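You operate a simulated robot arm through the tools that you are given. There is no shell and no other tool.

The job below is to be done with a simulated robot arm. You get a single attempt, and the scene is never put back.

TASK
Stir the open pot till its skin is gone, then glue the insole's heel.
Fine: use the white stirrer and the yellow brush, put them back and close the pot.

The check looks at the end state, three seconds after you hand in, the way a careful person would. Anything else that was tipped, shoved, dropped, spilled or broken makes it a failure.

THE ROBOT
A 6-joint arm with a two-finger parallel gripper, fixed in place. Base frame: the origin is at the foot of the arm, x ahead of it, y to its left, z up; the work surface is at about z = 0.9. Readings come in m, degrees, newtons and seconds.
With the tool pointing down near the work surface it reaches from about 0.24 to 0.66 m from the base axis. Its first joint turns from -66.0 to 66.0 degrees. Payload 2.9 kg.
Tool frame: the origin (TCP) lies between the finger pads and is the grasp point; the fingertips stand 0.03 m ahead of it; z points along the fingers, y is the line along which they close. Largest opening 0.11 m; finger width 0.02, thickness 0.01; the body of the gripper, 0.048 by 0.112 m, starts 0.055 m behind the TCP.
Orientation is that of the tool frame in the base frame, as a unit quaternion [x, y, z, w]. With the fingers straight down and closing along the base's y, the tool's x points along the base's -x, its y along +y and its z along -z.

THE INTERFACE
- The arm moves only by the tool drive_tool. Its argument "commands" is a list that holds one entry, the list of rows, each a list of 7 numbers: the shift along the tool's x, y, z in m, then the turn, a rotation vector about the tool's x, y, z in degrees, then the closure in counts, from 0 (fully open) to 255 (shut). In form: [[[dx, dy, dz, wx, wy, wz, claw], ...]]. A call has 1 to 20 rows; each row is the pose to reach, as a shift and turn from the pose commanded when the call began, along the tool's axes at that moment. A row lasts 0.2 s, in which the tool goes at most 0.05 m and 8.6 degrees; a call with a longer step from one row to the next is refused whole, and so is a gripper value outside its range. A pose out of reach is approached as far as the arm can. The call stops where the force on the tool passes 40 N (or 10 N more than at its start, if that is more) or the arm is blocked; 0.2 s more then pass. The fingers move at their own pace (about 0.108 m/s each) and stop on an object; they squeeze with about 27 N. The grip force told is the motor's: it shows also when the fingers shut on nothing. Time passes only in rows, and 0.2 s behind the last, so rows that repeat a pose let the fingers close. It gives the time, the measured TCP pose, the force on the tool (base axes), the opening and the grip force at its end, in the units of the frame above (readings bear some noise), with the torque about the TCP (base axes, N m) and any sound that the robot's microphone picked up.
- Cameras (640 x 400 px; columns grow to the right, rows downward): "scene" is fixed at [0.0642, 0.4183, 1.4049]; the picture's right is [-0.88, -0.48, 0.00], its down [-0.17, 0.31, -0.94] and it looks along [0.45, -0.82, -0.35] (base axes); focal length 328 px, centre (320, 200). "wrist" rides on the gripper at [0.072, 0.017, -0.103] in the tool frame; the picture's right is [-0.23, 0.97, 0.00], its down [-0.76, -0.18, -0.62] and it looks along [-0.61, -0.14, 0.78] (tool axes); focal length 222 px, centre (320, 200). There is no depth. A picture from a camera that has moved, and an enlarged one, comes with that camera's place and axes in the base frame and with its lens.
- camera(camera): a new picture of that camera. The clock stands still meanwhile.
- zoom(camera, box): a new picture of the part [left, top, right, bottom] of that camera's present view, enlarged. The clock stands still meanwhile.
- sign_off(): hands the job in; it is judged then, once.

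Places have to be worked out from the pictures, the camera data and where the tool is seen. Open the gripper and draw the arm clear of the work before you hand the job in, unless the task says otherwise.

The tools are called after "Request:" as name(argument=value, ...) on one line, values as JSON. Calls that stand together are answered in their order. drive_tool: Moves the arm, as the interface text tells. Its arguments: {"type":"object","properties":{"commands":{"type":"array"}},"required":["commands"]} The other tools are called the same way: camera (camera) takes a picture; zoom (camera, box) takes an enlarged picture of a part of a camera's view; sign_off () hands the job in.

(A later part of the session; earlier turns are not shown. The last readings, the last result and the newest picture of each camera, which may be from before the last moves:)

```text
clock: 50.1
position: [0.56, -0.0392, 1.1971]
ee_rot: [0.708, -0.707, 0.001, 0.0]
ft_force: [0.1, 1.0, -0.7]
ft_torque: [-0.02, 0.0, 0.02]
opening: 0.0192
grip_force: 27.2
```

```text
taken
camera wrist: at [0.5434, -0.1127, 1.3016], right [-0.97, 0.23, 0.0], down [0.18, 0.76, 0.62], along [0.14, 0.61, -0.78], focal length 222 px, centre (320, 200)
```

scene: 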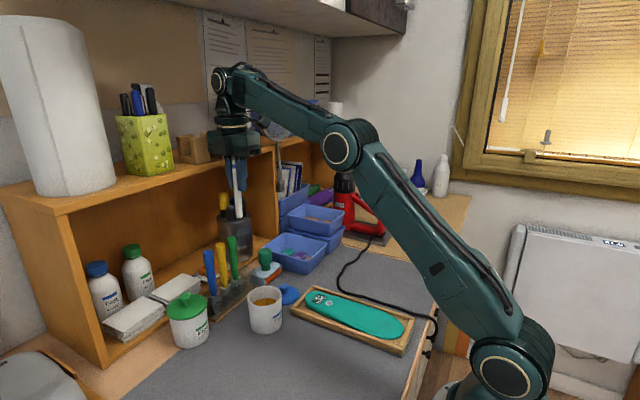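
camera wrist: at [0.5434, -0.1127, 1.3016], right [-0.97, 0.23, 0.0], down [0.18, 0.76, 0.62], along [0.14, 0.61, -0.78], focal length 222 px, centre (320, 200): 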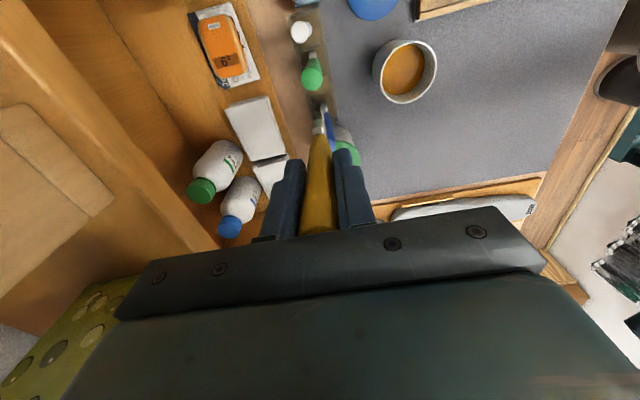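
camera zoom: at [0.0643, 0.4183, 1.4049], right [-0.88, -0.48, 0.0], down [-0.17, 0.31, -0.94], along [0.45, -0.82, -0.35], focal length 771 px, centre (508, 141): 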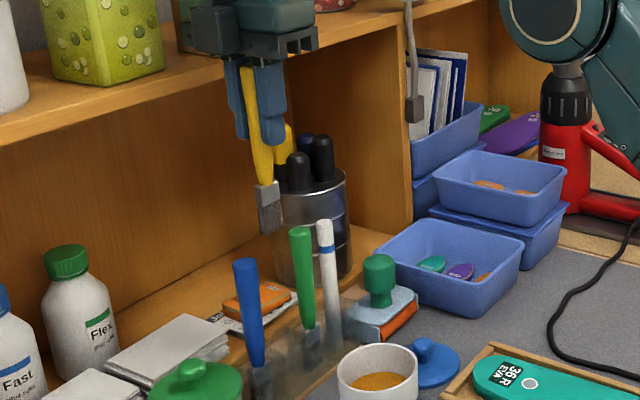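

Brush is out, neighbours undisturbed. I carry it back over the pot at height and measure where its bristle tip is.

Request:
drive_tool(commands=[[[0, 0.03, 0, 0, 0, 0, 255], [0, 0.06, 0, 0, 0, 0, 255], [0, 0.09, 0, 0, 0, 0, 255], [-0.0032, 0.1148, 0, 0, 0, 0, 255], [-0.0032, 0.1148, 0, 0, 0, 0, 255]]])

Request:
zoom(camera="wrist", box=[260, 50, 380, 200])

Request:
zoom(camera="scene", box=[230, 150, 330, 330])

```text
clock: 51.3
position: [0.4449, -0.0348, 1.1975]
ee_rot: [0.708, -0.707, 0.0, 0.0]
ft_force: [-0.1, 0.8, -0.9]
ft_torque: [-0.01, -0.02, 0.03]
opening: 0.0192
grip_force: 27.5
```

```text
2.67 times, centred on (320, 125) of wrist
camera zoom: at [0.4285, -0.1091, 1.3019], right [-0.97, 0.23, 0.0], down [0.18, 0.76, 0.62], along [0.14, 0.61, -0.78], focal length 592 px, centre (320, 400)
```

zoom: 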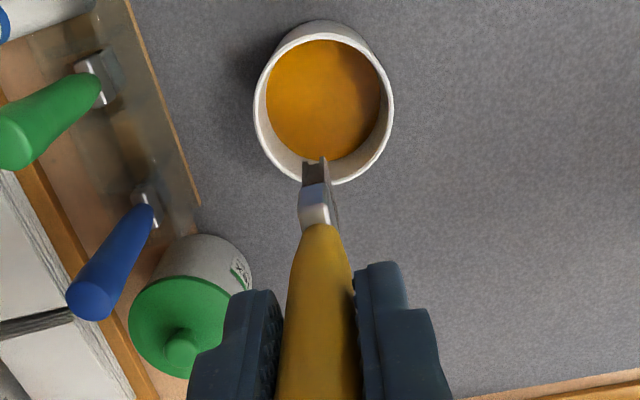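

```text
2.22 times, centred on (280, 240) of scene
camera zoom: at [0.0642, 0.4183, 1.4049], right [-0.88, -0.48, 0.0], down [-0.17, 0.31, -0.94], along [0.45, -0.82, -0.35], focal length 728 px, centre (409, 111)
```

zoom: 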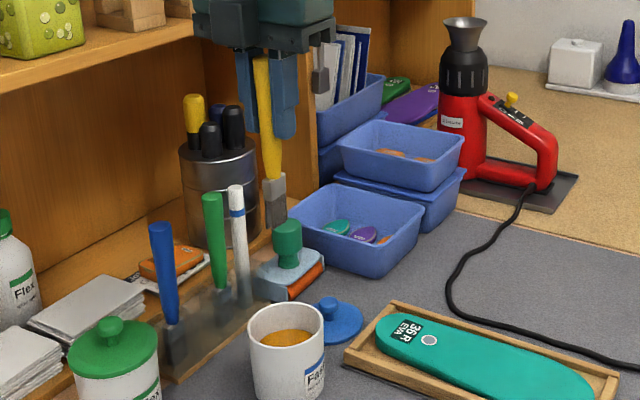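

Head is about 10 mm (x) by 26 mm (y), tip about 0.118 m below the TCP. I lower it into the pot to just above the glue and check.

Request:
drive_tool(commands=[[[0, 0, 0.03, 0, 0, 0, 255], [0, 0, 0.06, 0, 0, 0, 255], [0, 0, 0.09, 0, 0, 0, 255], [0, 0, 0.11, 0, 0, 0, 255], [0, 0, 0.122, 0, 0, 0, 255], [0, 0, 0.122, 0, 0, 0, 255]]])

Request:
zoom(camera="wrist", box=[240, 40, 400, 160])

Request:
zoom(camera="scene", box=[230, 210, 310, 330])

```text
clock: 52.7
position: [0.4446, -0.0371, 1.0745]
ee_rot: [0.708, -0.707, 0.0, -0.001]
ft_force: [-0.1, 0.1, -0.9]
ft_torque: [0.01, -0.03, -0.01]
opening: 0.0193
grip_force: 27.1
```

```text
3.33 times, centred on (320, 100) of wrist
camera zoom: at [0.4283, -0.1097, 1.1777], right [-0.97, 0.23, 0.0], down [0.18, 0.76, 0.62], along [0.14, 0.61, -0.78], focal length 740 px, centre (320, 533)
```

zoom: 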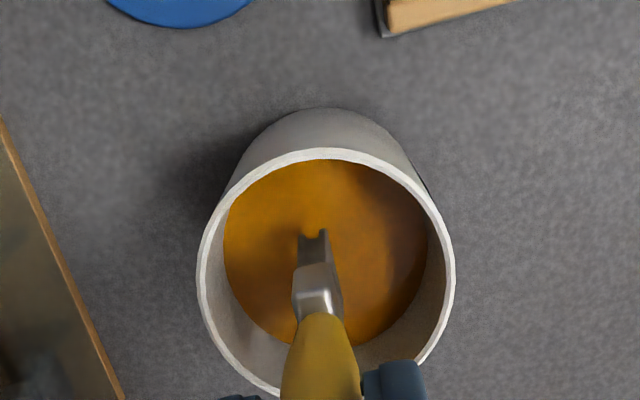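

```text
3.33 times, centred on (270, 270) of scene
camera zoom: at [0.0643, 0.4183, 1.4049], right [-0.88, -0.48, 0.0], down [-0.17, 0.31, -0.94], along [0.45, -0.82, -0.35], focal length 1092 px, centre (487, -33)
```

zoom: 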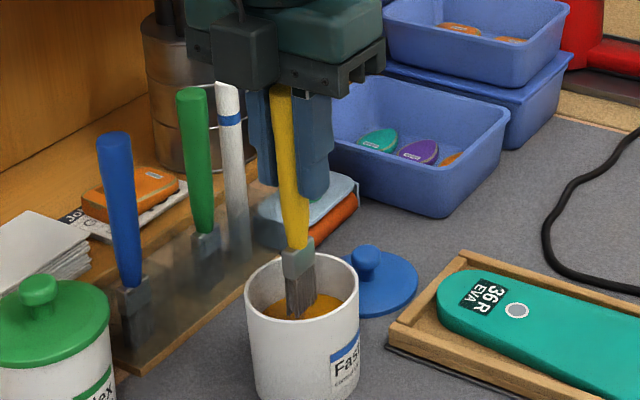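

The bristle tip is just above or at the glue. I go down in small steps, reading the force.

Request:
drive_tool(commands=[[[0, 0, 0.002, 0, 0, 0, 255], [0, 0, 0.004, 0, 0, 0, 255]]])

Request:
drive_tool(commands=[[[0, 0, 0.0015, 0, 0, 0, 255], [0, 0, 0.003, 0, 0, 0, 255]]])

Request:
zoom(camera="wrist", box=[240, 40, 400, 160])

```text
clock: 53.3
position: [0.4456, -0.0364, 1.0699]
ee_rot: [0.708, -0.706, 0.001, 0.0]
ft_force: [0.5, -0.4, -0.3]
ft_torque: [-0.01, 0.01, 0.02]
opening: 0.0189
grip_force: 27.1
```

```text
clock: 53.9
position: [0.4442, -0.0349, 1.0676]
ee_rot: [0.708, -0.706, 0.0, 0.0]
ft_force: [-0.5, 0.7, -0.3]
ft_torque: [0.01, 0.02, 0.01]
opening: 0.0189
grip_force: 27.2
```

```text
3.33 times, centred on (320, 100) of wrist
camera zoom: at [0.4278, -0.1089, 1.1708], right [-0.97, 0.23, 0.0], down [0.18, 0.76, 0.62], along [0.14, 0.61, -0.78], focal length 740 px, centre (320, 533)
```

zoom: 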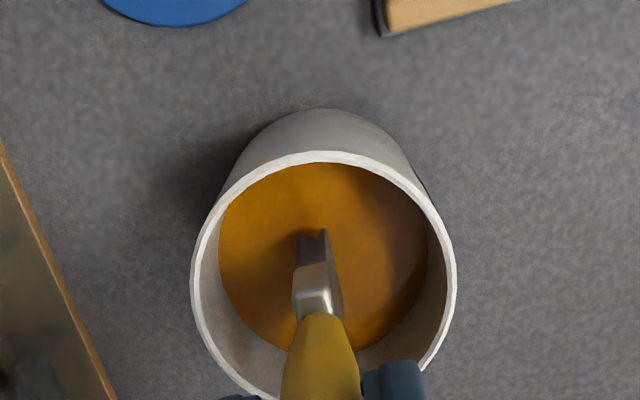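

No contact yet at TCP z≈1.067. Continuing down in small steps.

Request:
drive_tool(commands=[[[0, 0, 0.0015, 0, 0, 0, 255], [0, 0, 0.003, 0, 0, 0, 255]]])

Request:
drive_tool(commands=[[[0, 0, 0.001, 0, 0, 0, 255], [0, 0, 0.002, 0, 0, 0, 255]]])

Request:
zoom(camera="wrist", box=[240, 40, 400, 160])

Request:
zoom(camera="scene", box=[240, 250, 300, 330])

```text
clock: 54.5
position: [0.443, -0.0363, 1.0643]
ee_rot: [0.707, -0.707, -0.001, 0.001]
ft_force: [-0.2, -0.3, 0.1]
ft_torque: [0.0, 0.04, -0.02]
opening: 0.019
grip_force: 27.3
```

```text
clock: 55.1
position: [0.4433, -0.0361, 1.062]
ee_rot: [0.708, -0.706, 0.0, 0.0]
ft_force: [0.5, 0.2, 0.1]
ft_torque: [0.02, 0.0, 0.01]
opening: 0.0191
grip_force: 27.0
```

```text
3.33 times, centred on (320, 100) of wrist
camera zoom: at [0.4276, -0.1093, 1.1661], right [-0.97, 0.23, 0.0], down [0.18, 0.76, 0.62], along [0.14, 0.61, -0.78], focal length 740 px, centre (320, 533)
```

zoom: 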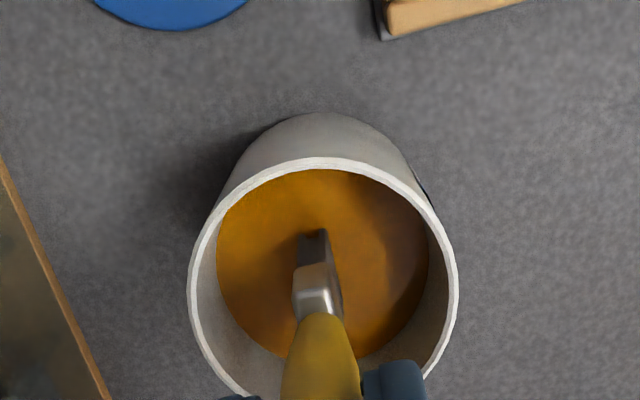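

```text
5.00 times, centred on (270, 290) of scene
camera zoom: at [0.0642, 0.4183, 1.4049], right [-0.88, -0.48, 0.0], down [-0.17, 0.31, -0.94], along [0.45, -0.82, -0.35], focal length 1639 px, centre (570, -250)
```

zoom: 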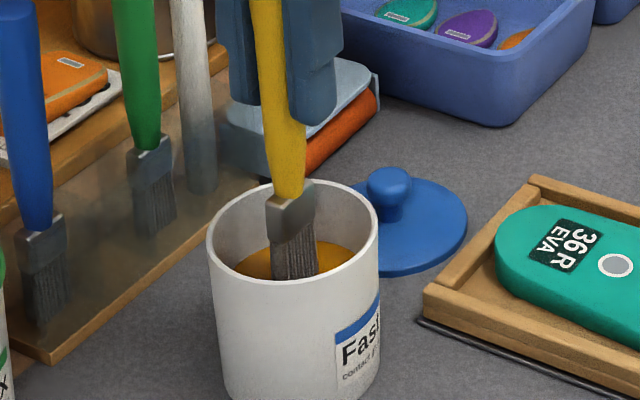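

Still no force at 1.062. More 2 mm steps.

Request:
drive_tool(commands=[[[0, 0, 0.001, 0, 0, 0, 255], [0, 0, 0.002, 0, 0, 0, 255]]])

Request:
drive_tool(commands=[[[0, 0, 0.001, 0, 0, 0, 255], [0, 0, 0.002, 0, 0, 0, 255]]])

Request:
zoom(camera="wrist", box=[240, 40, 400, 160])

```text
clock: 55.7
position: [0.4444, -0.0357, 1.0619]
ee_rot: [0.708, -0.706, 0.001, -0.001]
ft_force: [-1.2, -0.1, 10.9]
ft_torque: [0.12, 0.11, 0.01]
opening: 0.0191
grip_force: 27.2
```

```text
clock: 56.3
position: [0.4445, -0.0359, 1.0597]
ee_rot: [0.708, -0.706, 0.002, -0.002]
ft_force: [-0.7, 0.3, 25.7]
ft_torque: [0.06, 0.05, 0.0]
opening: 0.0198
grip_force: 26.9
```

```text
3.33 times, centred on (320, 100) of wrist
camera zoom: at [0.4275, -0.1098, 1.1642], right [-0.97, 0.23, -0.01], down [0.17, 0.76, 0.62], along [0.15, 0.61, -0.78], focal length 740 px, centre (320, 533)
```

zoom: 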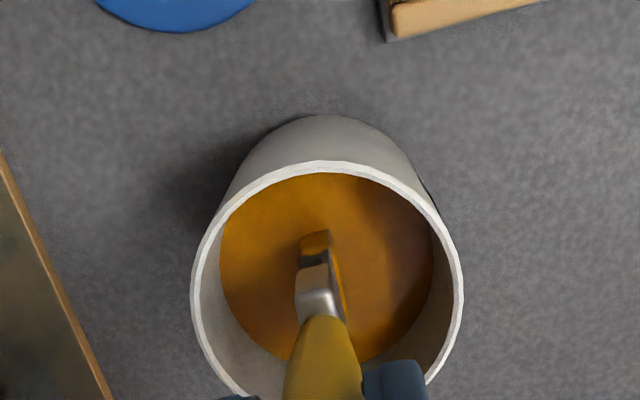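

The bristles touched and are now loaded with amber glue (contact at TCP z≈1.0615). I raise slowly with a pause inside the pot to drip, then lift clear.

Request:
drive_tool(commands=[[[0, 0, -0.003, 0, 0, 0, 255], [0, 0, -0.008, 0, 0, 0, 255], [0, 0, -0.015, 0, 0, 0, 255], [0, 0, -0.015, 0, 0, 0, 255], [0, 0, -0.015, 0, 0, 0, 255], [0, 0, -0.015, 0, 0, 0, 255], [0, 0, -0.015, 0, 0, 0, 255], [0, 0, -0.015, 0, 0, 0, 255], [0, 0, -0.04, 0, 0, 0, 255], [0, 0, -0.07, 0, 0, 0, 255], [0, 0, -0.1, 0, 0, 0, 255], [0, 0, -0.122, 0, 0, 0, 255], [0, 0, -0.122, 0, 0, 0, 255]]])

Request:
zoom(camera="scene", box=[230, 150, 330, 330])

Request:
zoom(camera="wrist", box=[260, 50, 380, 200])

```text
clock: 59.1
position: [0.4443, -0.0374, 1.1814]
ee_rot: [0.707, -0.707, 0.0, 0.0]
ft_force: [-1.2, 1.3, -0.3]
ft_torque: [-0.01, -0.01, -0.02]
opening: 0.0192
grip_force: 26.5
```

```text
2.22 times, centred on (280, 240) of scene
camera zoom: at [0.0642, 0.4183, 1.4049], right [-0.88, -0.48, 0.0], down [-0.17, 0.31, -0.94], along [0.45, -0.82, -0.35], focal length 728 px, centre (409, 111)
```

zoom: 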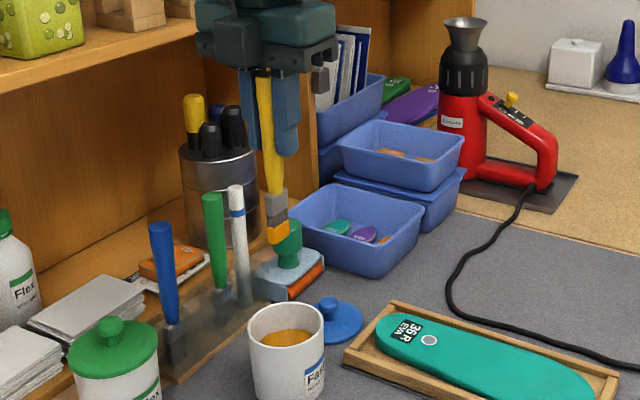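

```text
2.67 times, centred on (320, 125) of wrist
camera zoom: at [0.4279, -0.1099, 1.2859], right [-0.97, 0.23, 0.0], down [0.18, 0.76, 0.62], along [0.14, 0.61, -0.78], focal length 592 px, centre (320, 400)
```

zoom: 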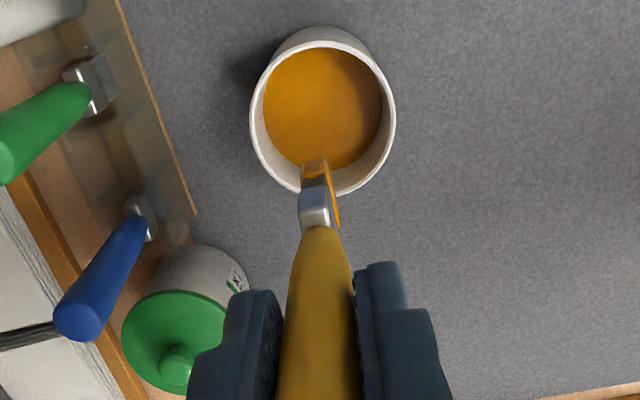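

Brush head is amber-loaded, no drips. I carry it over the heel at height and look at the insole.

Request:
drive_tool(commands=[[[0.021, 0.015, 0, 0, 0, 0, 255], [0.042, 0.03, 0, 0, 0, 0, 255], [0.063, 0.045, 0.005, 0, 0, 0, 255], [0.084, 0.06, 0.01, 0, 0, 0, 255], [0.1055, 0.0745, 0.02, 0, 0, 0, 255], [0.1055, 0.0745, 0.02, 0, 0, 0, 255]]])

Request:
camera(camera="wrist")

Request:
zoom(camera="wrist", box=[220, 30, 420, 180])

Request:
zoom(camera="scene", box=[250, 200, 430, 365])

```text
clock: 60.5
position: [0.3695, -0.1415, 1.1613]
ee_rot: [0.708, -0.706, 0.0, 0.0]
ft_force: [0.6, 0.1, -0.7]
ft_torque: [-0.01, 0.02, 0.03]
opening: 0.0191
grip_force: 26.8
```

```text
taken
camera wrist: at [0.3528, -0.2145, 1.2645], right [-0.97, 0.23, 0.0], down [0.18, 0.76, 0.62], along [0.14, 0.61, -0.78], focal length 222 px, centre (320, 200)
```

wrist: 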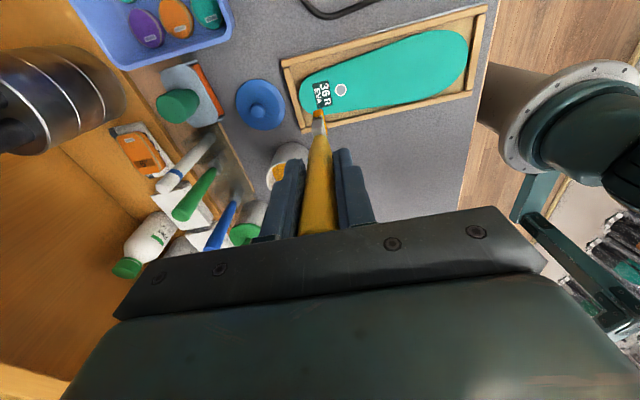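

```text
2.67 times, centred on (320, 105) of wrist
camera zoom: at [0.3528, -0.2145, 1.2645], right [-0.97, 0.23, 0.0], down [0.18, 0.76, 0.62], along [0.14, 0.61, -0.78], focal length 592 px, centre (320, 453)
```

zoom: 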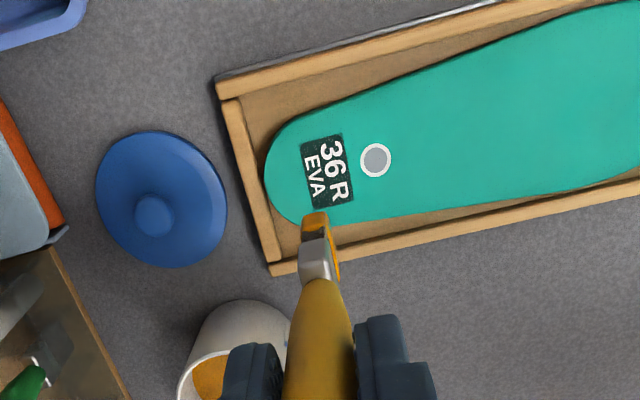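

```text
2.42 times, centred on (340, 282) of scene
camera zoom: at [0.0642, 0.4183, 1.4049], right [-0.88, -0.48, 0.0], down [-0.17, 0.31, -0.94], along [0.45, -0.82, -0.35], focal length 794 px, centre (272, 0)
```

zoom: 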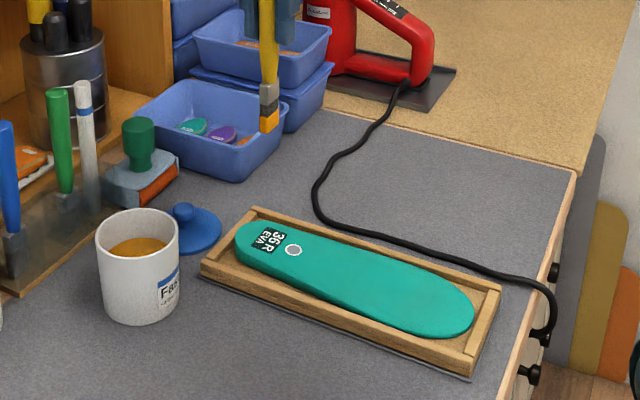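

I place the heel centre at ≈(0.372,-0.139), half-width ~29 mm, heel end x≈0.401, grey dot at x≈0.340. I lower over the heel centre to a safe height above expected contact (TCP≈1.04).

Request:
drive_tool(commands=[[[-0.0025, -0.003, 0.03, 0, 0, 0, 255], [-0.0025, -0.003, 0.06, 0, 0, 0, 255], [-0.0025, -0.003, 0.085, 0, 0, 0, 255], [-0.0025, -0.003, 0.102, 0, 0, 0, 255], [-0.0025, -0.003, 0.102, 0, 0, 0, 255]]])

Request:
zoom(camera="wrist", box=[220, 30, 420, 180])

Request:
zoom(camera="scene", box=[270, 240, 390, 350])

```text
clock: 61.7
position: [0.373, -0.1393, 1.059]
ee_rot: [0.708, -0.706, 0.0, 0.0]
ft_force: [0.2, -0.1, -0.8]
ft_torque: [-0.01, 0.0, 0.01]
opening: 0.0191
grip_force: 26.9
```

```text
2.67 times, centred on (320, 105) of wrist
camera zoom: at [0.3562, -0.213, 1.1631], right [-0.97, 0.23, 0.0], down [0.18, 0.76, 0.62], along [0.14, 0.61, -0.78], focal length 592 px, centre (320, 453)
```

zoom: 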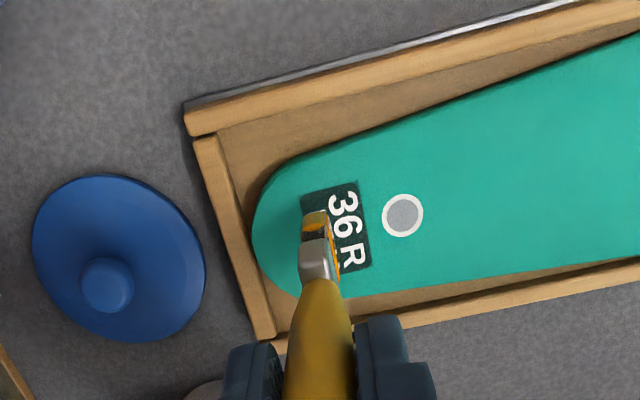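

```text
3.64 times, centred on (330, 295) of scene
camera zoom: at [0.0643, 0.4183, 1.4049], right [-0.88, -0.48, 0.0], down [-0.17, 0.31, -0.94], along [0.45, -0.82, -0.35], focal length 1192 px, centre (284, -146)
```

zoom: 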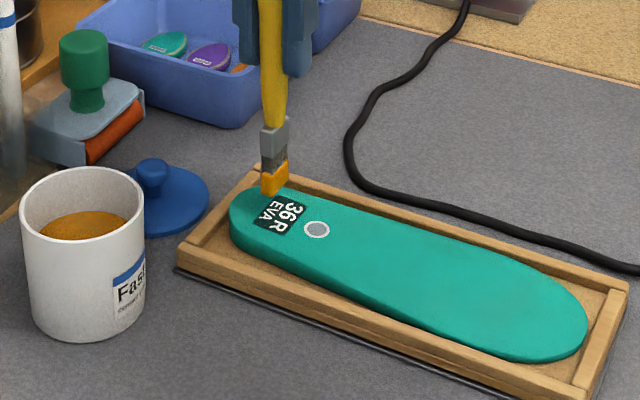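

Tip is well above the insole centre. I step down gradually, reading force.

Request:
drive_tool(commands=[[[0, 0, 0.003, 0, 0, 0, 255], [0, 0, 0.006, 0, 0, 0, 255]]])

Request:
drive_tool(commands=[[[0, 0, 0.0015, 0, 0, 0, 255], [0, 0, 0.003, 0, 0, 0, 255]]])

Request:
zoom(camera="scene", box=[290, 260, 350, 320])

```text
clock: 62.3
position: [0.3729, -0.1396, 1.0536]
ee_rot: [0.707, -0.707, 0.001, 0.0]
ft_force: [0.7, -0.3, 0.1]
ft_torque: [0.0, -0.01, -0.02]
opening: 0.019
grip_force: 26.4
```

```text
clock: 62.9
position: [0.3719, -0.1387, 1.0499]
ee_rot: [0.707, -0.707, 0.0, 0.0]
ft_force: [0.5, 1.1, 0.5]
ft_torque: [0.0, -0.03, -0.01]
opening: 0.019
grip_force: 27.0
```

```text
6.67 times, centred on (320, 290) of scene
camera zoom: at [0.0642, 0.4183, 1.4049], right [-0.88, -0.48, 0.0], down [-0.17, 0.31, -0.94], along [0.45, -0.82, -0.35], focal length 2185 px, centre (320, -400)
```

zoom: 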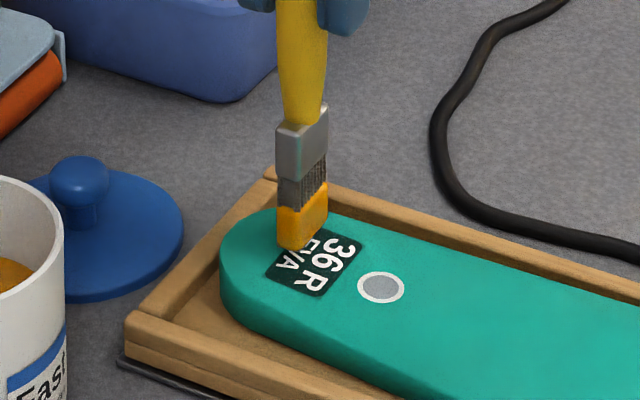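

Close but no contact at 1.049. Continuing in 2 mm steps.

Request:
drive_tool(commands=[[[0, 0, 0.001, 0, 0, 0, 255], [0, 0, 0.002, 0, 0, 0, 255]]])

Request:
drive_tool(commands=[[[0, 0, 0.001, 0, 0, 0, 255], [0, 0, 0.002, 0, 0, 0, 255]]])

Request:
zoom(camera="scene", box=[290, 260, 350, 320])

```text
clock: 63.5
position: [0.3724, -0.1392, 1.0477]
ee_rot: [0.708, -0.706, 0.0, 0.0]
ft_force: [-0.2, 0.0, -0.7]
ft_torque: [-0.01, -0.01, -0.02]
opening: 0.0193
grip_force: 27.0
```

```text
clock: 64.1
position: [0.3717, -0.1387, 1.0441]
ee_rot: [0.708, -0.706, 0.0, 0.0]
ft_force: [0.5, 0.2, -0.4]
ft_torque: [0.03, 0.0, -0.01]
opening: 0.0193
grip_force: 27.2
```

```text
6.67 times, centred on (320, 290) of scene
camera zoom: at [0.0642, 0.4183, 1.4049], right [-0.88, -0.48, 0.0], down [-0.17, 0.31, -0.94], along [0.45, -0.82, -0.35], focal length 2185 px, centre (320, -400)
```

zoom: 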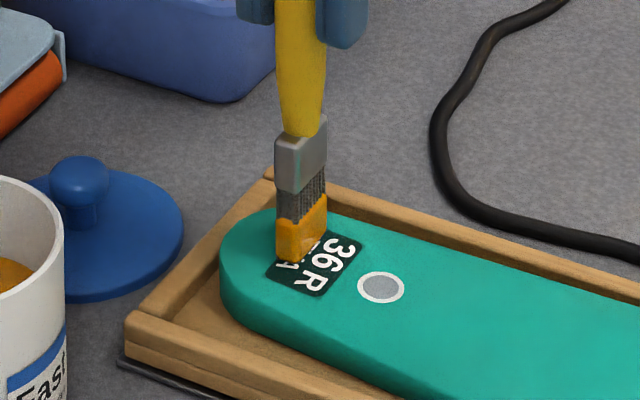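

Still free at ~1.045. Next steps.

Request:
drive_tool(commands=[[[0, 0, 0.001, 0, 0, 0, 255], [0, 0, 0.002, 0, 0, 0, 255]]])

Request:
drive_tool(commands=[[[0, 0, 0.001, 0, 0, 0, 255], [0, 0, 0.0015, 0, 0, 0, 255]]])

Request:
zoom(camera="scene", box=[290, 260, 350, 320])

```text
clock: 64.7
position: [0.3731, -0.1388, 1.0429]
ee_rot: [0.707, -0.707, 0.001, 0.0]
ft_force: [0.2, 0.4, 2.4]
ft_torque: [0.02, -0.02, 0.02]
opening: 0.019
grip_force: 26.9
```

```text
clock: 65.3
position: [0.3728, -0.1385, 1.042]
ee_rot: [0.707, -0.707, 0.001, -0.001]
ft_force: [-1.5, 2.5, 15.6]
ft_torque: [0.18, 0.06, 0.01]
opening: 0.019
grip_force: 26.9
```

```text
6.67 times, centred on (320, 290) of scene
camera zoom: at [0.064, 0.4184, 1.4049], right [-0.88, -0.48, 0.0], down [-0.17, 0.31, -0.94], along [0.45, -0.82, -0.35], focal length 2185 px, centre (320, -400)
```

zoom: 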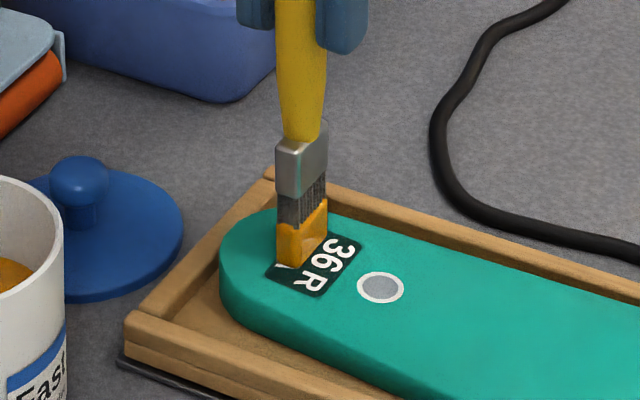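

Contact at TCP z≈1.043. I ease to a light press (~4 N), make a short 10 mm test stroke toward the dot, lift, and see what glue was left.

Request:
drive_tool(commands=[[[0, 0, -0.001, 0, 0, 0, 255], [0, 0.005, -0.001, 0, 0, 0, 255], [0, 0.01, -0.001, 0, 0, 0, 255], [0, 0.01, -0.01, 0, 0, 0, 255], [0, 0.01, -0.03, 0, 0, 0, 255], [0, 0.01, -0.05, 0, 0, 0, 255], [0, 0.01, -0.05, 0, 0, 0, 255]]])

Request:
zoom(camera="scene", box=[270, 250, 390, 350])

Request:
zoom(camera="wrist", box=[220, 30, 420, 180])

```text
clock: 66.9
position: [0.3624, -0.1397, 1.0931]
ee_rot: [0.707, -0.707, 0.0, 0.0]
ft_force: [0.0, -0.5, -0.5]
ft_torque: [0.04, -0.01, 0.01]
opening: 0.0193
grip_force: 26.7
```

```text
4.00 times, centred on (330, 300) of scene
camera zoom: at [0.0642, 0.4183, 1.4049], right [-0.88, -0.48, 0.0], down [-0.17, 0.31, -0.94], along [0.45, -0.82, -0.35], focal length 1311 px, centre (280, -200)
```

zoom: 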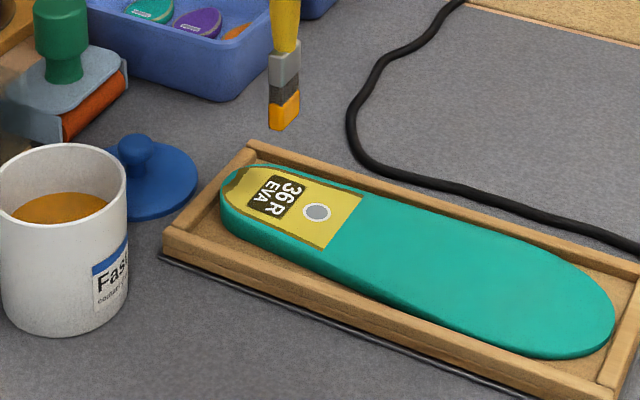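

```text
2.67 times, centred on (320, 105) of wrist
camera zoom: at [0.3464, -0.2133, 1.1962], right [-0.97, 0.23, 0.0], down [0.18, 0.76, 0.62], along [0.14, 0.61, -0.78], focal length 592 px, centre (320, 453)
```

zoom: 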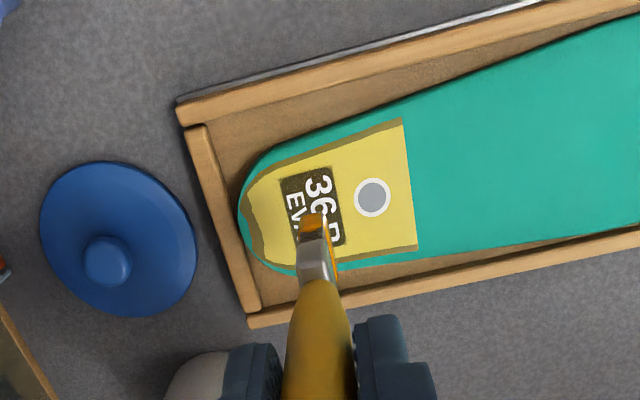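

The heel now carries a glue film from the heel end to beyond the dot. I zoom in to judge whether the coverage is complete and whether the insole stayed put.

Request:
zoom(camera="wrist", box=[270, 50, 370, 150])

Request:
zoom(camera="scene", box=[315, 280, 370, 320])

```text
4.00 times, centred on (320, 100) of wrist
camera zoom: at [0.3464, -0.2133, 1.1962], right [-0.97, 0.23, 0.0], down [0.18, 0.76, 0.62], along [0.14, 0.61, -0.78], focal length 888 px, centre (320, 600)
```

zoom: 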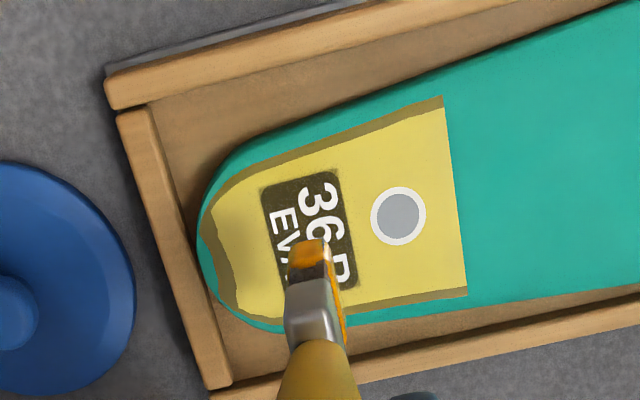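

```text
10.00 times, centred on (342, 300) of scene
camera zoom: at [0.0642, 0.4183, 1.4049], right [-0.88, -0.48, 0.0], down [-0.17, 0.31, -0.94], along [0.45, -0.82, -0.35], focal length 3277 px, centre (95, -800)
```

zoom: 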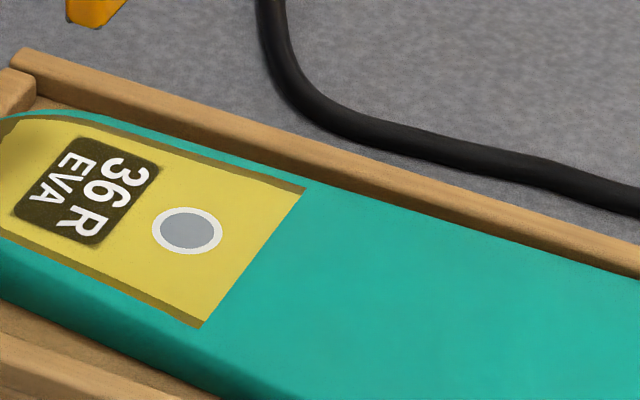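

The film covers the heel area evenly and the insole hasn't moved. To be sure of full coverage I make one more light stroke along the heel from near its end toward the dot, then lift and compare.

Request:
drive_tool(commands=[[[0.002, -0.02, 0.02, 0, 0, 0, 255], [0.002, -0.02, 0.04, 0, 0, 0, 255], [0.002, -0.02, 0.048, 0, 0, 0, 255], [0.002, -0.02, 0.05, 0, 0, 0, 255], [0.002, -0.013, 0.05, 0, 0, 0, 255], [0.002, -0.006, 0.05, 0, 0, 0, 255], [0.001, 0.001, 0.05, 0, 0, 0, 255], [0, 0.008, 0.05, 0, 0, 0, 255], [0, 0.015, 0.05, 0, 0, 0, 255], [0, 0.015, 0.035, 0, 0, 0, 255], [0, 0.015, 0.01, 0, 0, 0, 255], [0, 0.015, -0.02, 0, 0, 0, 255], [0, 0.015, -0.05, 0, 0, 0, 255], [0, 0.015, -0.05, 0, 0, 0, 255]]])

Request:
zoom(camera="wrist", box=[240, 30, 400, 170])

Request:
zoom(camera="scene", box=[240, 230, 430, 370])

```text
clock: 69.9
position: [0.3469, -0.1381, 1.142]
ee_rot: [0.708, -0.706, 0.0, 0.0]
ft_force: [1.5, 0.3, -0.1]
ft_torque: [0.01, 0.0, -0.01]
opening: 0.0191
grip_force: 27.0
```

```text
2.86 times, centred on (320, 100) of wrist
camera zoom: at [0.3299, -0.2116, 1.2458], right [-0.97, 0.23, 0.0], down [0.18, 0.76, 0.62], along [0.14, 0.61, -0.78], focal length 635 px, centre (320, 486)
```

zoom: 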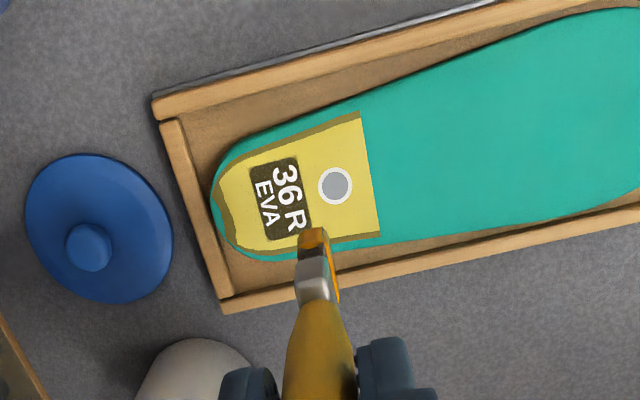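

```text
2.86 times, centred on (335, 300) of scene
camera zoom: at [0.0642, 0.4183, 1.4049], right [-0.88, -0.48, 0.0], down [-0.17, 0.31, -0.94], along [0.45, -0.82, -0.35], focal length 936 px, centre (277, -86)
```

zoom: 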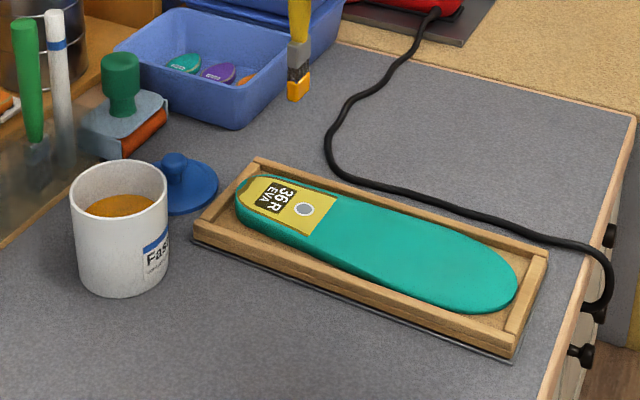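

The film is unchanged and complete — the heel is glued. The brush hasn't slipped, so I retrace exactly (base +0.2113, +0.0998) to above its slot, travelling high.

Request:
drive_tool(commands=[[[0, 0, -0.04, 0, 0, 0, 255], [-0.02, -0.02, -0.07, 0, 0, 0, 255], [-0.05, -0.05, -0.0745, 0, 0, 0, 255], [-0.08, -0.08, -0.0745, 0, 0, 0, 255], [-0.0998, -0.11, -0.0745, 0, 0, 0, 255], [-0.0998, -0.145, -0.0745, 0, 0, 0, 255], [-0.0998, -0.18, -0.0745, 0, 0, 0, 255], [-0.0998, -0.2113, -0.0745, 0, 0, 0, 255], [-0.0998, -0.2113, -0.0745, 0, 0, 0, 255]]])

Request:
zoom(camera="wrist", box=[240, 20, 400, 180])

Request:
zoom(camera="scene", box=[170, 130, 310, 320])

```text
clock: 71.9
position: [0.5598, -0.0396, 1.216]
ee_rot: [0.708, -0.706, 0.0, 0.0]
ft_force: [0.9, -0.3, -0.7]
ft_torque: [-0.03, 0.0, -0.01]
opening: 0.0191
grip_force: 26.7
```

```text
2.50 times, centred on (320, 100) of wrist
camera zoom: at [0.5435, -0.1124, 1.3191], right [-0.97, 0.23, 0.0], down [0.18, 0.76, 0.62], along [0.14, 0.61, -0.78], focal length 555 px, centre (320, 450)
```

zoom: 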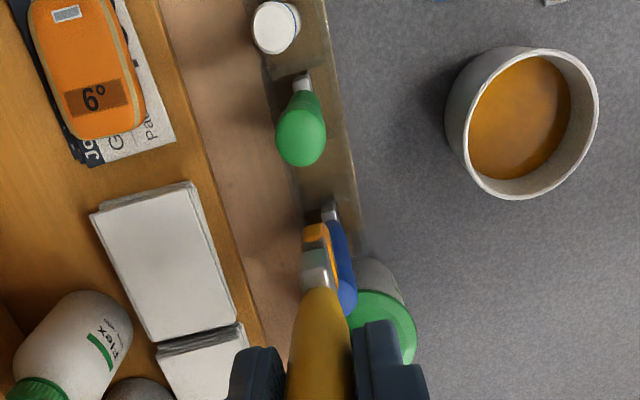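

```text
2.11 times, centred on (240, 225) of scene
camera zoom: at [0.0643, 0.4183, 1.4049], right [-0.88, -0.48, 0.0], down [-0.17, 0.31, -0.94], along [0.45, -0.82, -0.35], focal length 690 px, centre (488, 147)
```

zoom: 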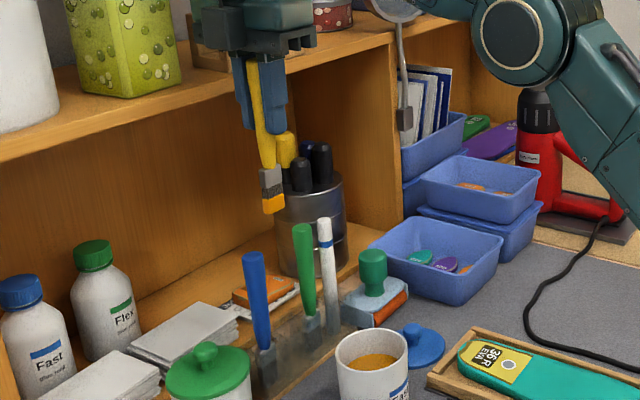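

Back exactly above its slot. I lower in a straight line, slowly as the head enters the rack, stopping 30 mm short to check.

Request:
drive_tool(commands=[[[0, 0, 0.03, 0, 0, 0, 255], [0, 0, 0.06, 0, 0, 0, 255], [0, 0, 0.09, 0, 0, 0, 255], [0, 0, 0.11, 0, 0, 0, 255], [0, 0, 0.125, 0, 0, 0, 255], [0, 0, 0.14, 0, 0, 0, 255], [0, 0, 0.15, 0, 0, 0, 255], [0, 0, 0.16, 0, 0, 0, 255], [0, 0, 0.16, 0, 0, 0, 255]]])

Request:
zoom(camera="scene", box=[180, 190, 280, 310])

```text
clock: 73.9
position: [0.5582, -0.0389, 1.0559]
ee_rot: [0.708, -0.706, 0.0, 0.0]
ft_force: [-0.1, 0.4, -1.1]
ft_torque: [-0.04, 0.01, 0.01]
opening: 0.0188
grip_force: 26.7
```

```text
3.33 times, centred on (230, 250) of scene
camera zoom: at [0.0643, 0.4183, 1.4049], right [-0.88, -0.48, 0.0], down [-0.17, 0.31, -0.94], along [0.45, -0.82, -0.35], focal length 1092 px, centre (620, 33)
```

zoom: 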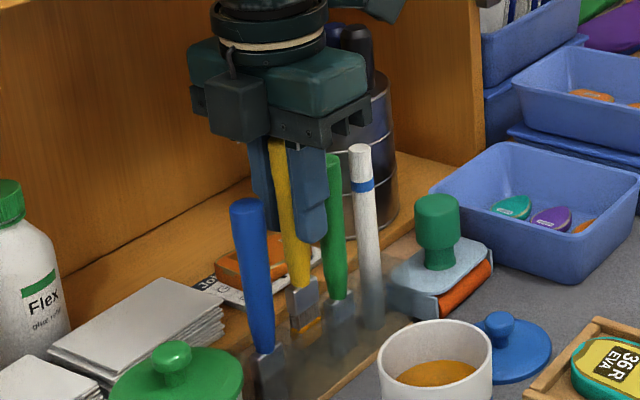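

The brush is entering its slot freely. I lower the remaining ~29 mm to the original height.

Request:
drive_tool(commands=[[[0, 0, 0.01, 0, 0, 0, 255], [0, 0, 0.018, 0, 0, 0, 255], [0, 0, 0.024, 0, 0, 0, 255], [0, 0, 0.028, 0, 0, 0, 255], [0, 0, 0.029, 0, 0, 0, 255], [0, 0, 0.029, 0, 0, 0, 255]]])

Request:
zoom(camera="scene", box=[180, 190, 280, 310])

```text
clock: 75.3
position: [0.5579, -0.0398, 1.0269]
ee_rot: [0.708, -0.707, 0.0, 0.0]
ft_force: [0.8, -1.4, -0.5]
ft_torque: [0.0, 0.03, -0.01]
opening: 0.0188
grip_force: 26.7
```

```text
3.33 times, centred on (230, 250) of scene
camera zoom: at [0.0643, 0.4183, 1.4049], right [-0.88, -0.48, 0.0], down [-0.17, 0.31, -0.94], along [0.45, -0.82, -0.35], focal length 1092 px, centre (620, 33)
```

zoom: 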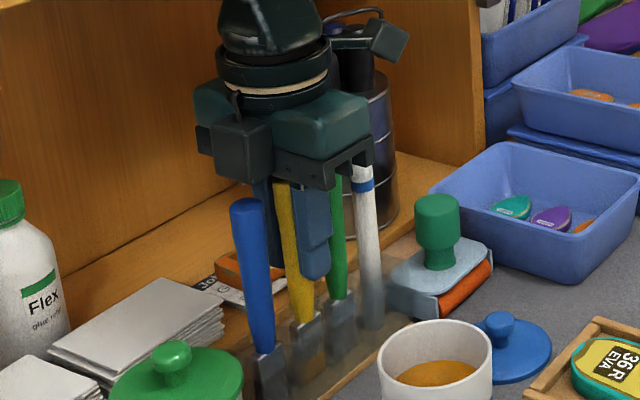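

The brush is seated as it was. I open gently to 39 mm and rise straight up.

Request:
drive_tool(commands=[[[0, 0, 0, 0, 0, 0, 200], [0, 0, 0, 0, 0, 0, 180], [0, 0, 0, 0, 0, 0, 165], [0, 0, 0, 0, 0, 0, 165], [0, 0, -0.01, 0, 0, 0, 165], [0, 0, -0.03, 0, 0, 0, 165], [0, 0, -0.06, 0, 0, 0, 165], [0, 0, -0.09, 0, 0, 0, 165], [0, 0, -0.12, 0, 0, 0, 165], [0, 0, -0.15, 0, 0, 0, 165], [0, 0, -0.17, 0, 0, 0, 165], [0, 0, -0.17, 0, 0, 0, 165]]])

Request:
zoom(camera="scene", box=[180, 210, 300, 330])

Request:
camera(camera="wrist")

```text
clock: 77.9
position: [0.5592, -0.0382, 1.1964]
ee_rot: [0.708, -0.706, 0.0, 0.0]
ft_force: [-0.5, -0.1, 0.0]
ft_torque: [-0.03, 0.02, -0.02]
opening: 0.0391
grip_force: 0.1
```

```text
3.33 times, centred on (240, 270) of scene
camera zoom: at [0.0642, 0.4183, 1.4049], right [-0.88, -0.48, 0.0], down [-0.17, 0.31, -0.94], along [0.45, -0.82, -0.35], focal length 1092 px, centre (587, -33)
```

zoom: 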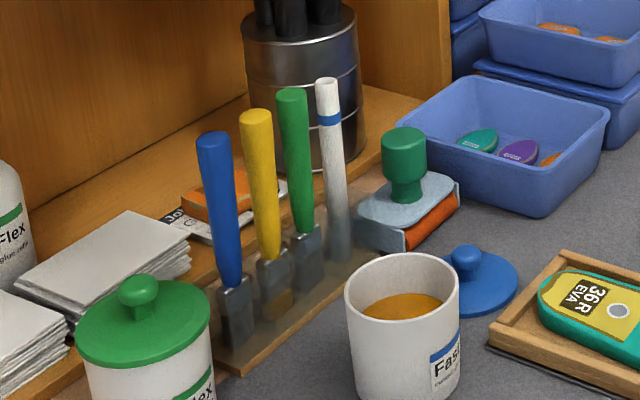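

```text
taken
camera wrist: at [0.5423, -0.1117, 1.3011], right [-0.97, 0.23, 0.0], down [0.18, 0.76, 0.62], along [0.14, 0.61, -0.78], focal length 222 px, centre (320, 200)
```

wrist: 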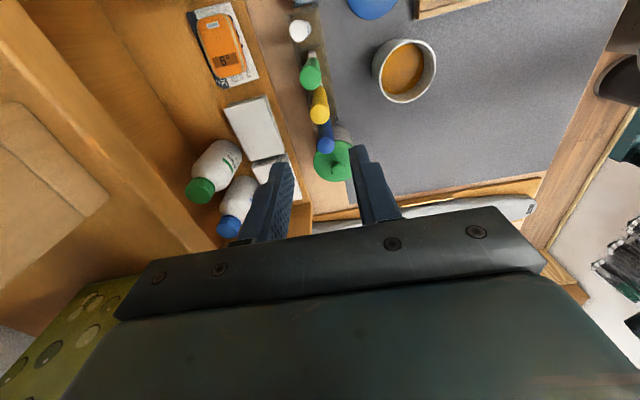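

Stirrer and brush are both back. Now the blue lid: I move over its estimated place (0.459,-0.135) at mid-height and look down at the knob.

Request:
drive_tool(commands=[[[0.01, 0.025, 0, 0, 0, 0, 165], [0.03, 0.05, 0, 0, 0, 0, 165], [0.055, 0.075, 0.015, 0, 0, 0, 165], [0.08, 0.0993, 0.035, 0, 0, 0, 165], [0.0958, 0.0993, 0.06, 0, 0, 0, 165], [0.0958, 0.0993, 0.08, 0, 0, 0, 165], [0.0958, 0.0993, 0.08, 0, 0, 0, 165]]])

Request:
camera(camera="wrist")

Request:
zoom(camera="wrist", box=[220, 20, 420, 170])

Request:
zoom(camera="scene", box=[220, 170, 340, 330])

```text
clock: 79.5
position: [0.4595, -0.1364, 1.1173]
ee_rot: [0.707, -0.707, -0.001, 0.0]
ft_force: [-0.5, 0.4, -1.0]
ft_torque: [-0.01, 0.0, 0.03]
opening: 0.0388
grip_force: 0.0
```

```text
taken
camera wrist: at [0.4426, -0.2101, 1.2209], right [-0.97, 0.23, 0.0], down [0.18, 0.76, 0.62], along [0.14, 0.61, -0.78], focal length 222 px, centre (320, 200)
```

wrist: 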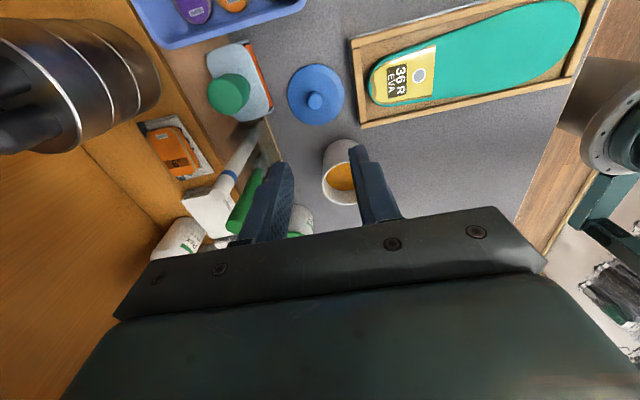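

```text
2.67 times, centred on (320, 95) of wrist
camera zoom: at [0.4426, -0.2101, 1.2209], right [-0.97, 0.23, 0.0], down [0.18, 0.76, 0.62], along [0.14, 0.61, -0.78], focal length 592 px, centre (320, 480)
```

zoom: 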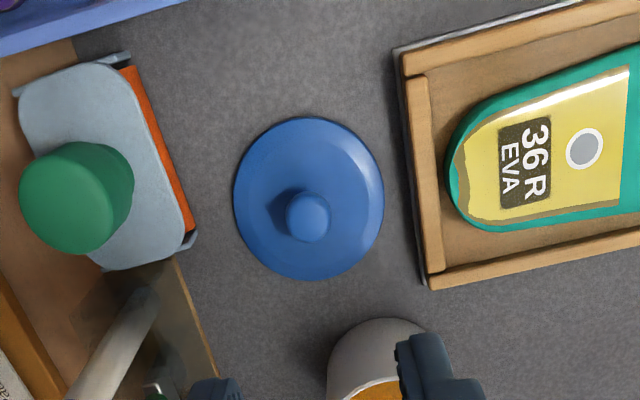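

```text
2.50 times, centred on (280, 250) of scene
camera zoom: at [0.0642, 0.4183, 1.4049], right [-0.88, -0.48, 0.0], down [-0.17, 0.31, -0.94], along [0.45, -0.82, -0.35], focal length 819 px, centre (420, 75)
```

zoom: 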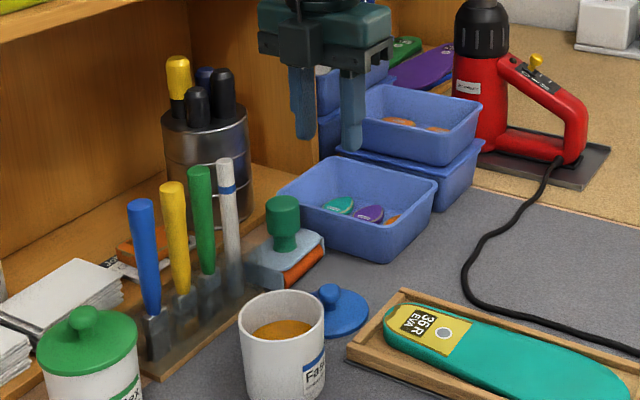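

The lid centre is at ≈(0.4645,-0.139), knob top z≈0.937, ~20 mm wide. I shift by (+5.5,-3.5) mm and lower to just above the knob for a check.

Request:
drive_tool(commands=[[[0.0035, -0.0055, 0.02, 0, 0, 0, 165], [0.0035, -0.0055, 0.05, 0, 0, 0, 165], [0.0035, -0.0055, 0.08, 0, 0, 0, 165], [0.0035, -0.0055, 0.11, 0, 0, 0, 165], [0.0035, -0.0055, 0.132, 0, 0, 0, 165], [0.0035, -0.0055, 0.132, 0, 0, 0, 165]]])

Request:
zoom(camera="wrist", box=[200, 60, 440, 240])

Request:
zoom(camera="scene", box=[220, 210, 340, 330])

```text
clock: 80.9
position: [0.4663, -0.1378, 0.9856]
ee_rot: [0.708, -0.706, 0.0, 0.0]
ft_force: [0.1, 1.0, -0.3]
ft_torque: [-0.01, 0.01, 0.01]
opening: 0.039
grip_force: 0.0
```

```text
2.22 times, centred on (320, 150) of wrist
camera zoom: at [0.4496, -0.2122, 1.0894], right [-0.97, 0.23, 0.0], down [0.18, 0.76, 0.62], along [0.14, 0.61, -0.78], focal length 494 px, centre (320, 311)
```

zoom: 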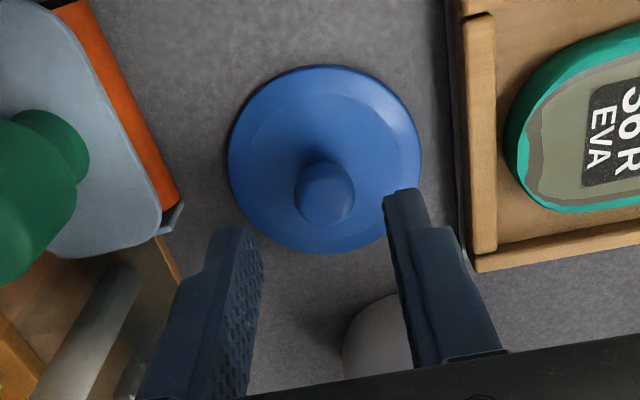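

```text
3.33 times, centred on (280, 270) of scene
camera zoom: at [0.0642, 0.4183, 1.4049], right [-0.88, -0.48, 0.0], down [-0.17, 0.31, -0.94], along [0.45, -0.82, -0.35], focal length 1092 px, centre (453, -33)
```

zoom: 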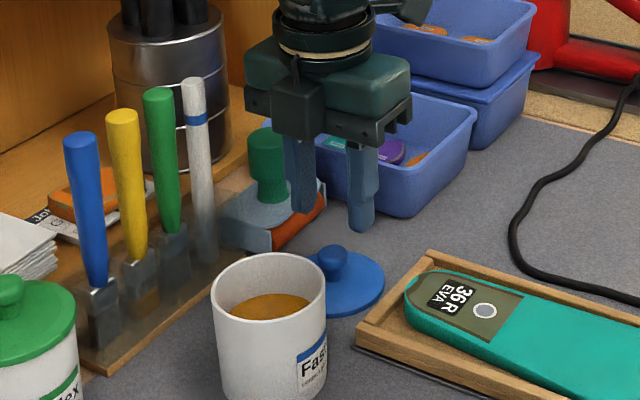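

Knob is nearly centred between the fingers. I fine-tune 1.5 mm, lower so the fingertips are beside the knob just above the lid plate, and close.

Request:
drive_tool(commands=[[[0.0015, 0.0015, 0.012, 0, 0, 0, 165], [0.0015, 0.0015, 0.024, 0, 0, 0, 165], [0.0015, 0.0015, 0.034, 0, 0, 0, 165], [0.0015, 0.0015, 0.036, 0, 0, 0, 165]]])

Request:
zoom(camera="wrist", box=[200, 60, 440, 240])

Request:
zoom(camera="scene", box=[250, 240, 330, 320])

```text
clock: 81.9
position: [0.464, -0.1397, 0.9488]
ee_rot: [0.708, -0.706, 0.0, 0.0]
ft_force: [-0.1, -0.1, -1.0]
ft_torque: [-0.01, 0.03, 0.01]
opening: 0.0388
grip_force: 0.0
```

```text
2.22 times, centred on (320, 150) of wrist
camera zoom: at [0.448, -0.2137, 1.0532], right [-0.97, 0.23, 0.0], down [0.18, 0.76, 0.62], along [0.14, 0.61, -0.78], focal length 494 px, centre (320, 311)
```

zoom: 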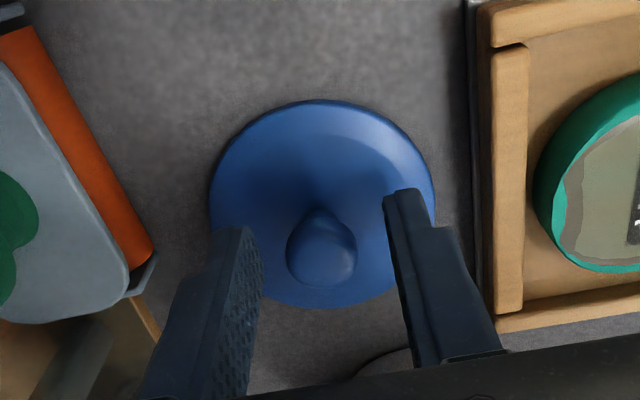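

```text
5.00 times, centred on (290, 280) of scene
camera zoom: at [0.0642, 0.4183, 1.4049], right [-0.88, -0.48, 0.0], down [-0.17, 0.31, -0.94], along [0.45, -0.82, -0.35], focal length 1639 px, centre (470, -200)
```

zoom: 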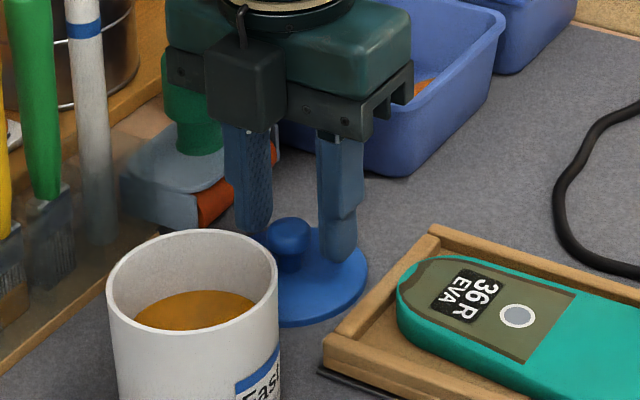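

Fingers straddle the knob with tips near the lid plate. Closing.

Request:
drive_tool(commands=[[[0, 0, 0, 0, 0, 0, 195], [0, 0, 0, 0, 0, 0, 225], [0, 0, 0, 0, 0, 0, 255], [0, 0, 0, 0, 0, 0, 255]]])

Request:
zoom(camera="wrist", box=[200, 60, 440, 240])

Request:
zoom(camera="scene", box=[250, 240, 330, 320])

```text
clock: 82.9
position: [0.4641, -0.1405, 0.9489]
ee_rot: [0.708, -0.707, 0.0, 0.0]
ft_force: [0.4, 0.6, -0.1]
ft_torque: [0.04, 0.01, 0.03]
opening: 0.0203
grip_force: 26.6
```

```text
2.22 times, centred on (320, 150) of wrist
camera zoom: at [0.448, -0.2138, 1.0533], right [-0.97, 0.23, 0.0], down [0.18, 0.76, 0.62], along [0.14, 0.61, -0.78], focal length 494 px, centre (320, 311)
```

zoom: 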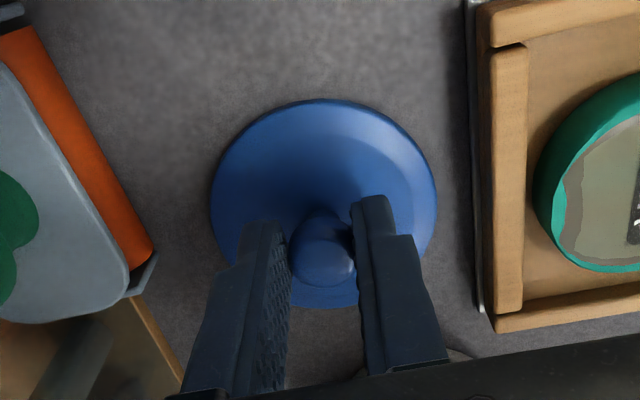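

```text
5.00 times, centred on (290, 280) of scene
camera zoom: at [0.0642, 0.4183, 1.4049], right [-0.88, -0.48, 0.0], down [-0.17, 0.31, -0.94], along [0.45, -0.82, -0.35], focal length 1639 px, centre (470, -200)
```

zoom: 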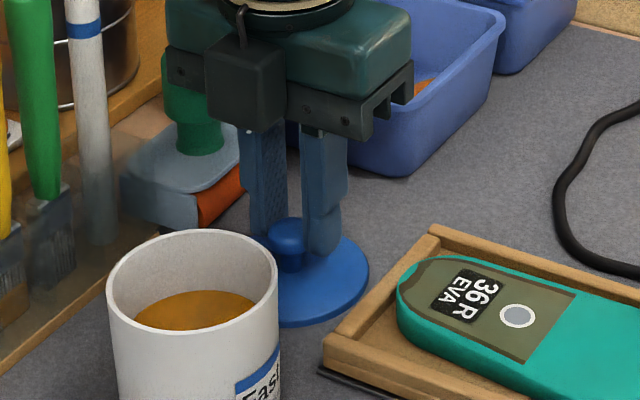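

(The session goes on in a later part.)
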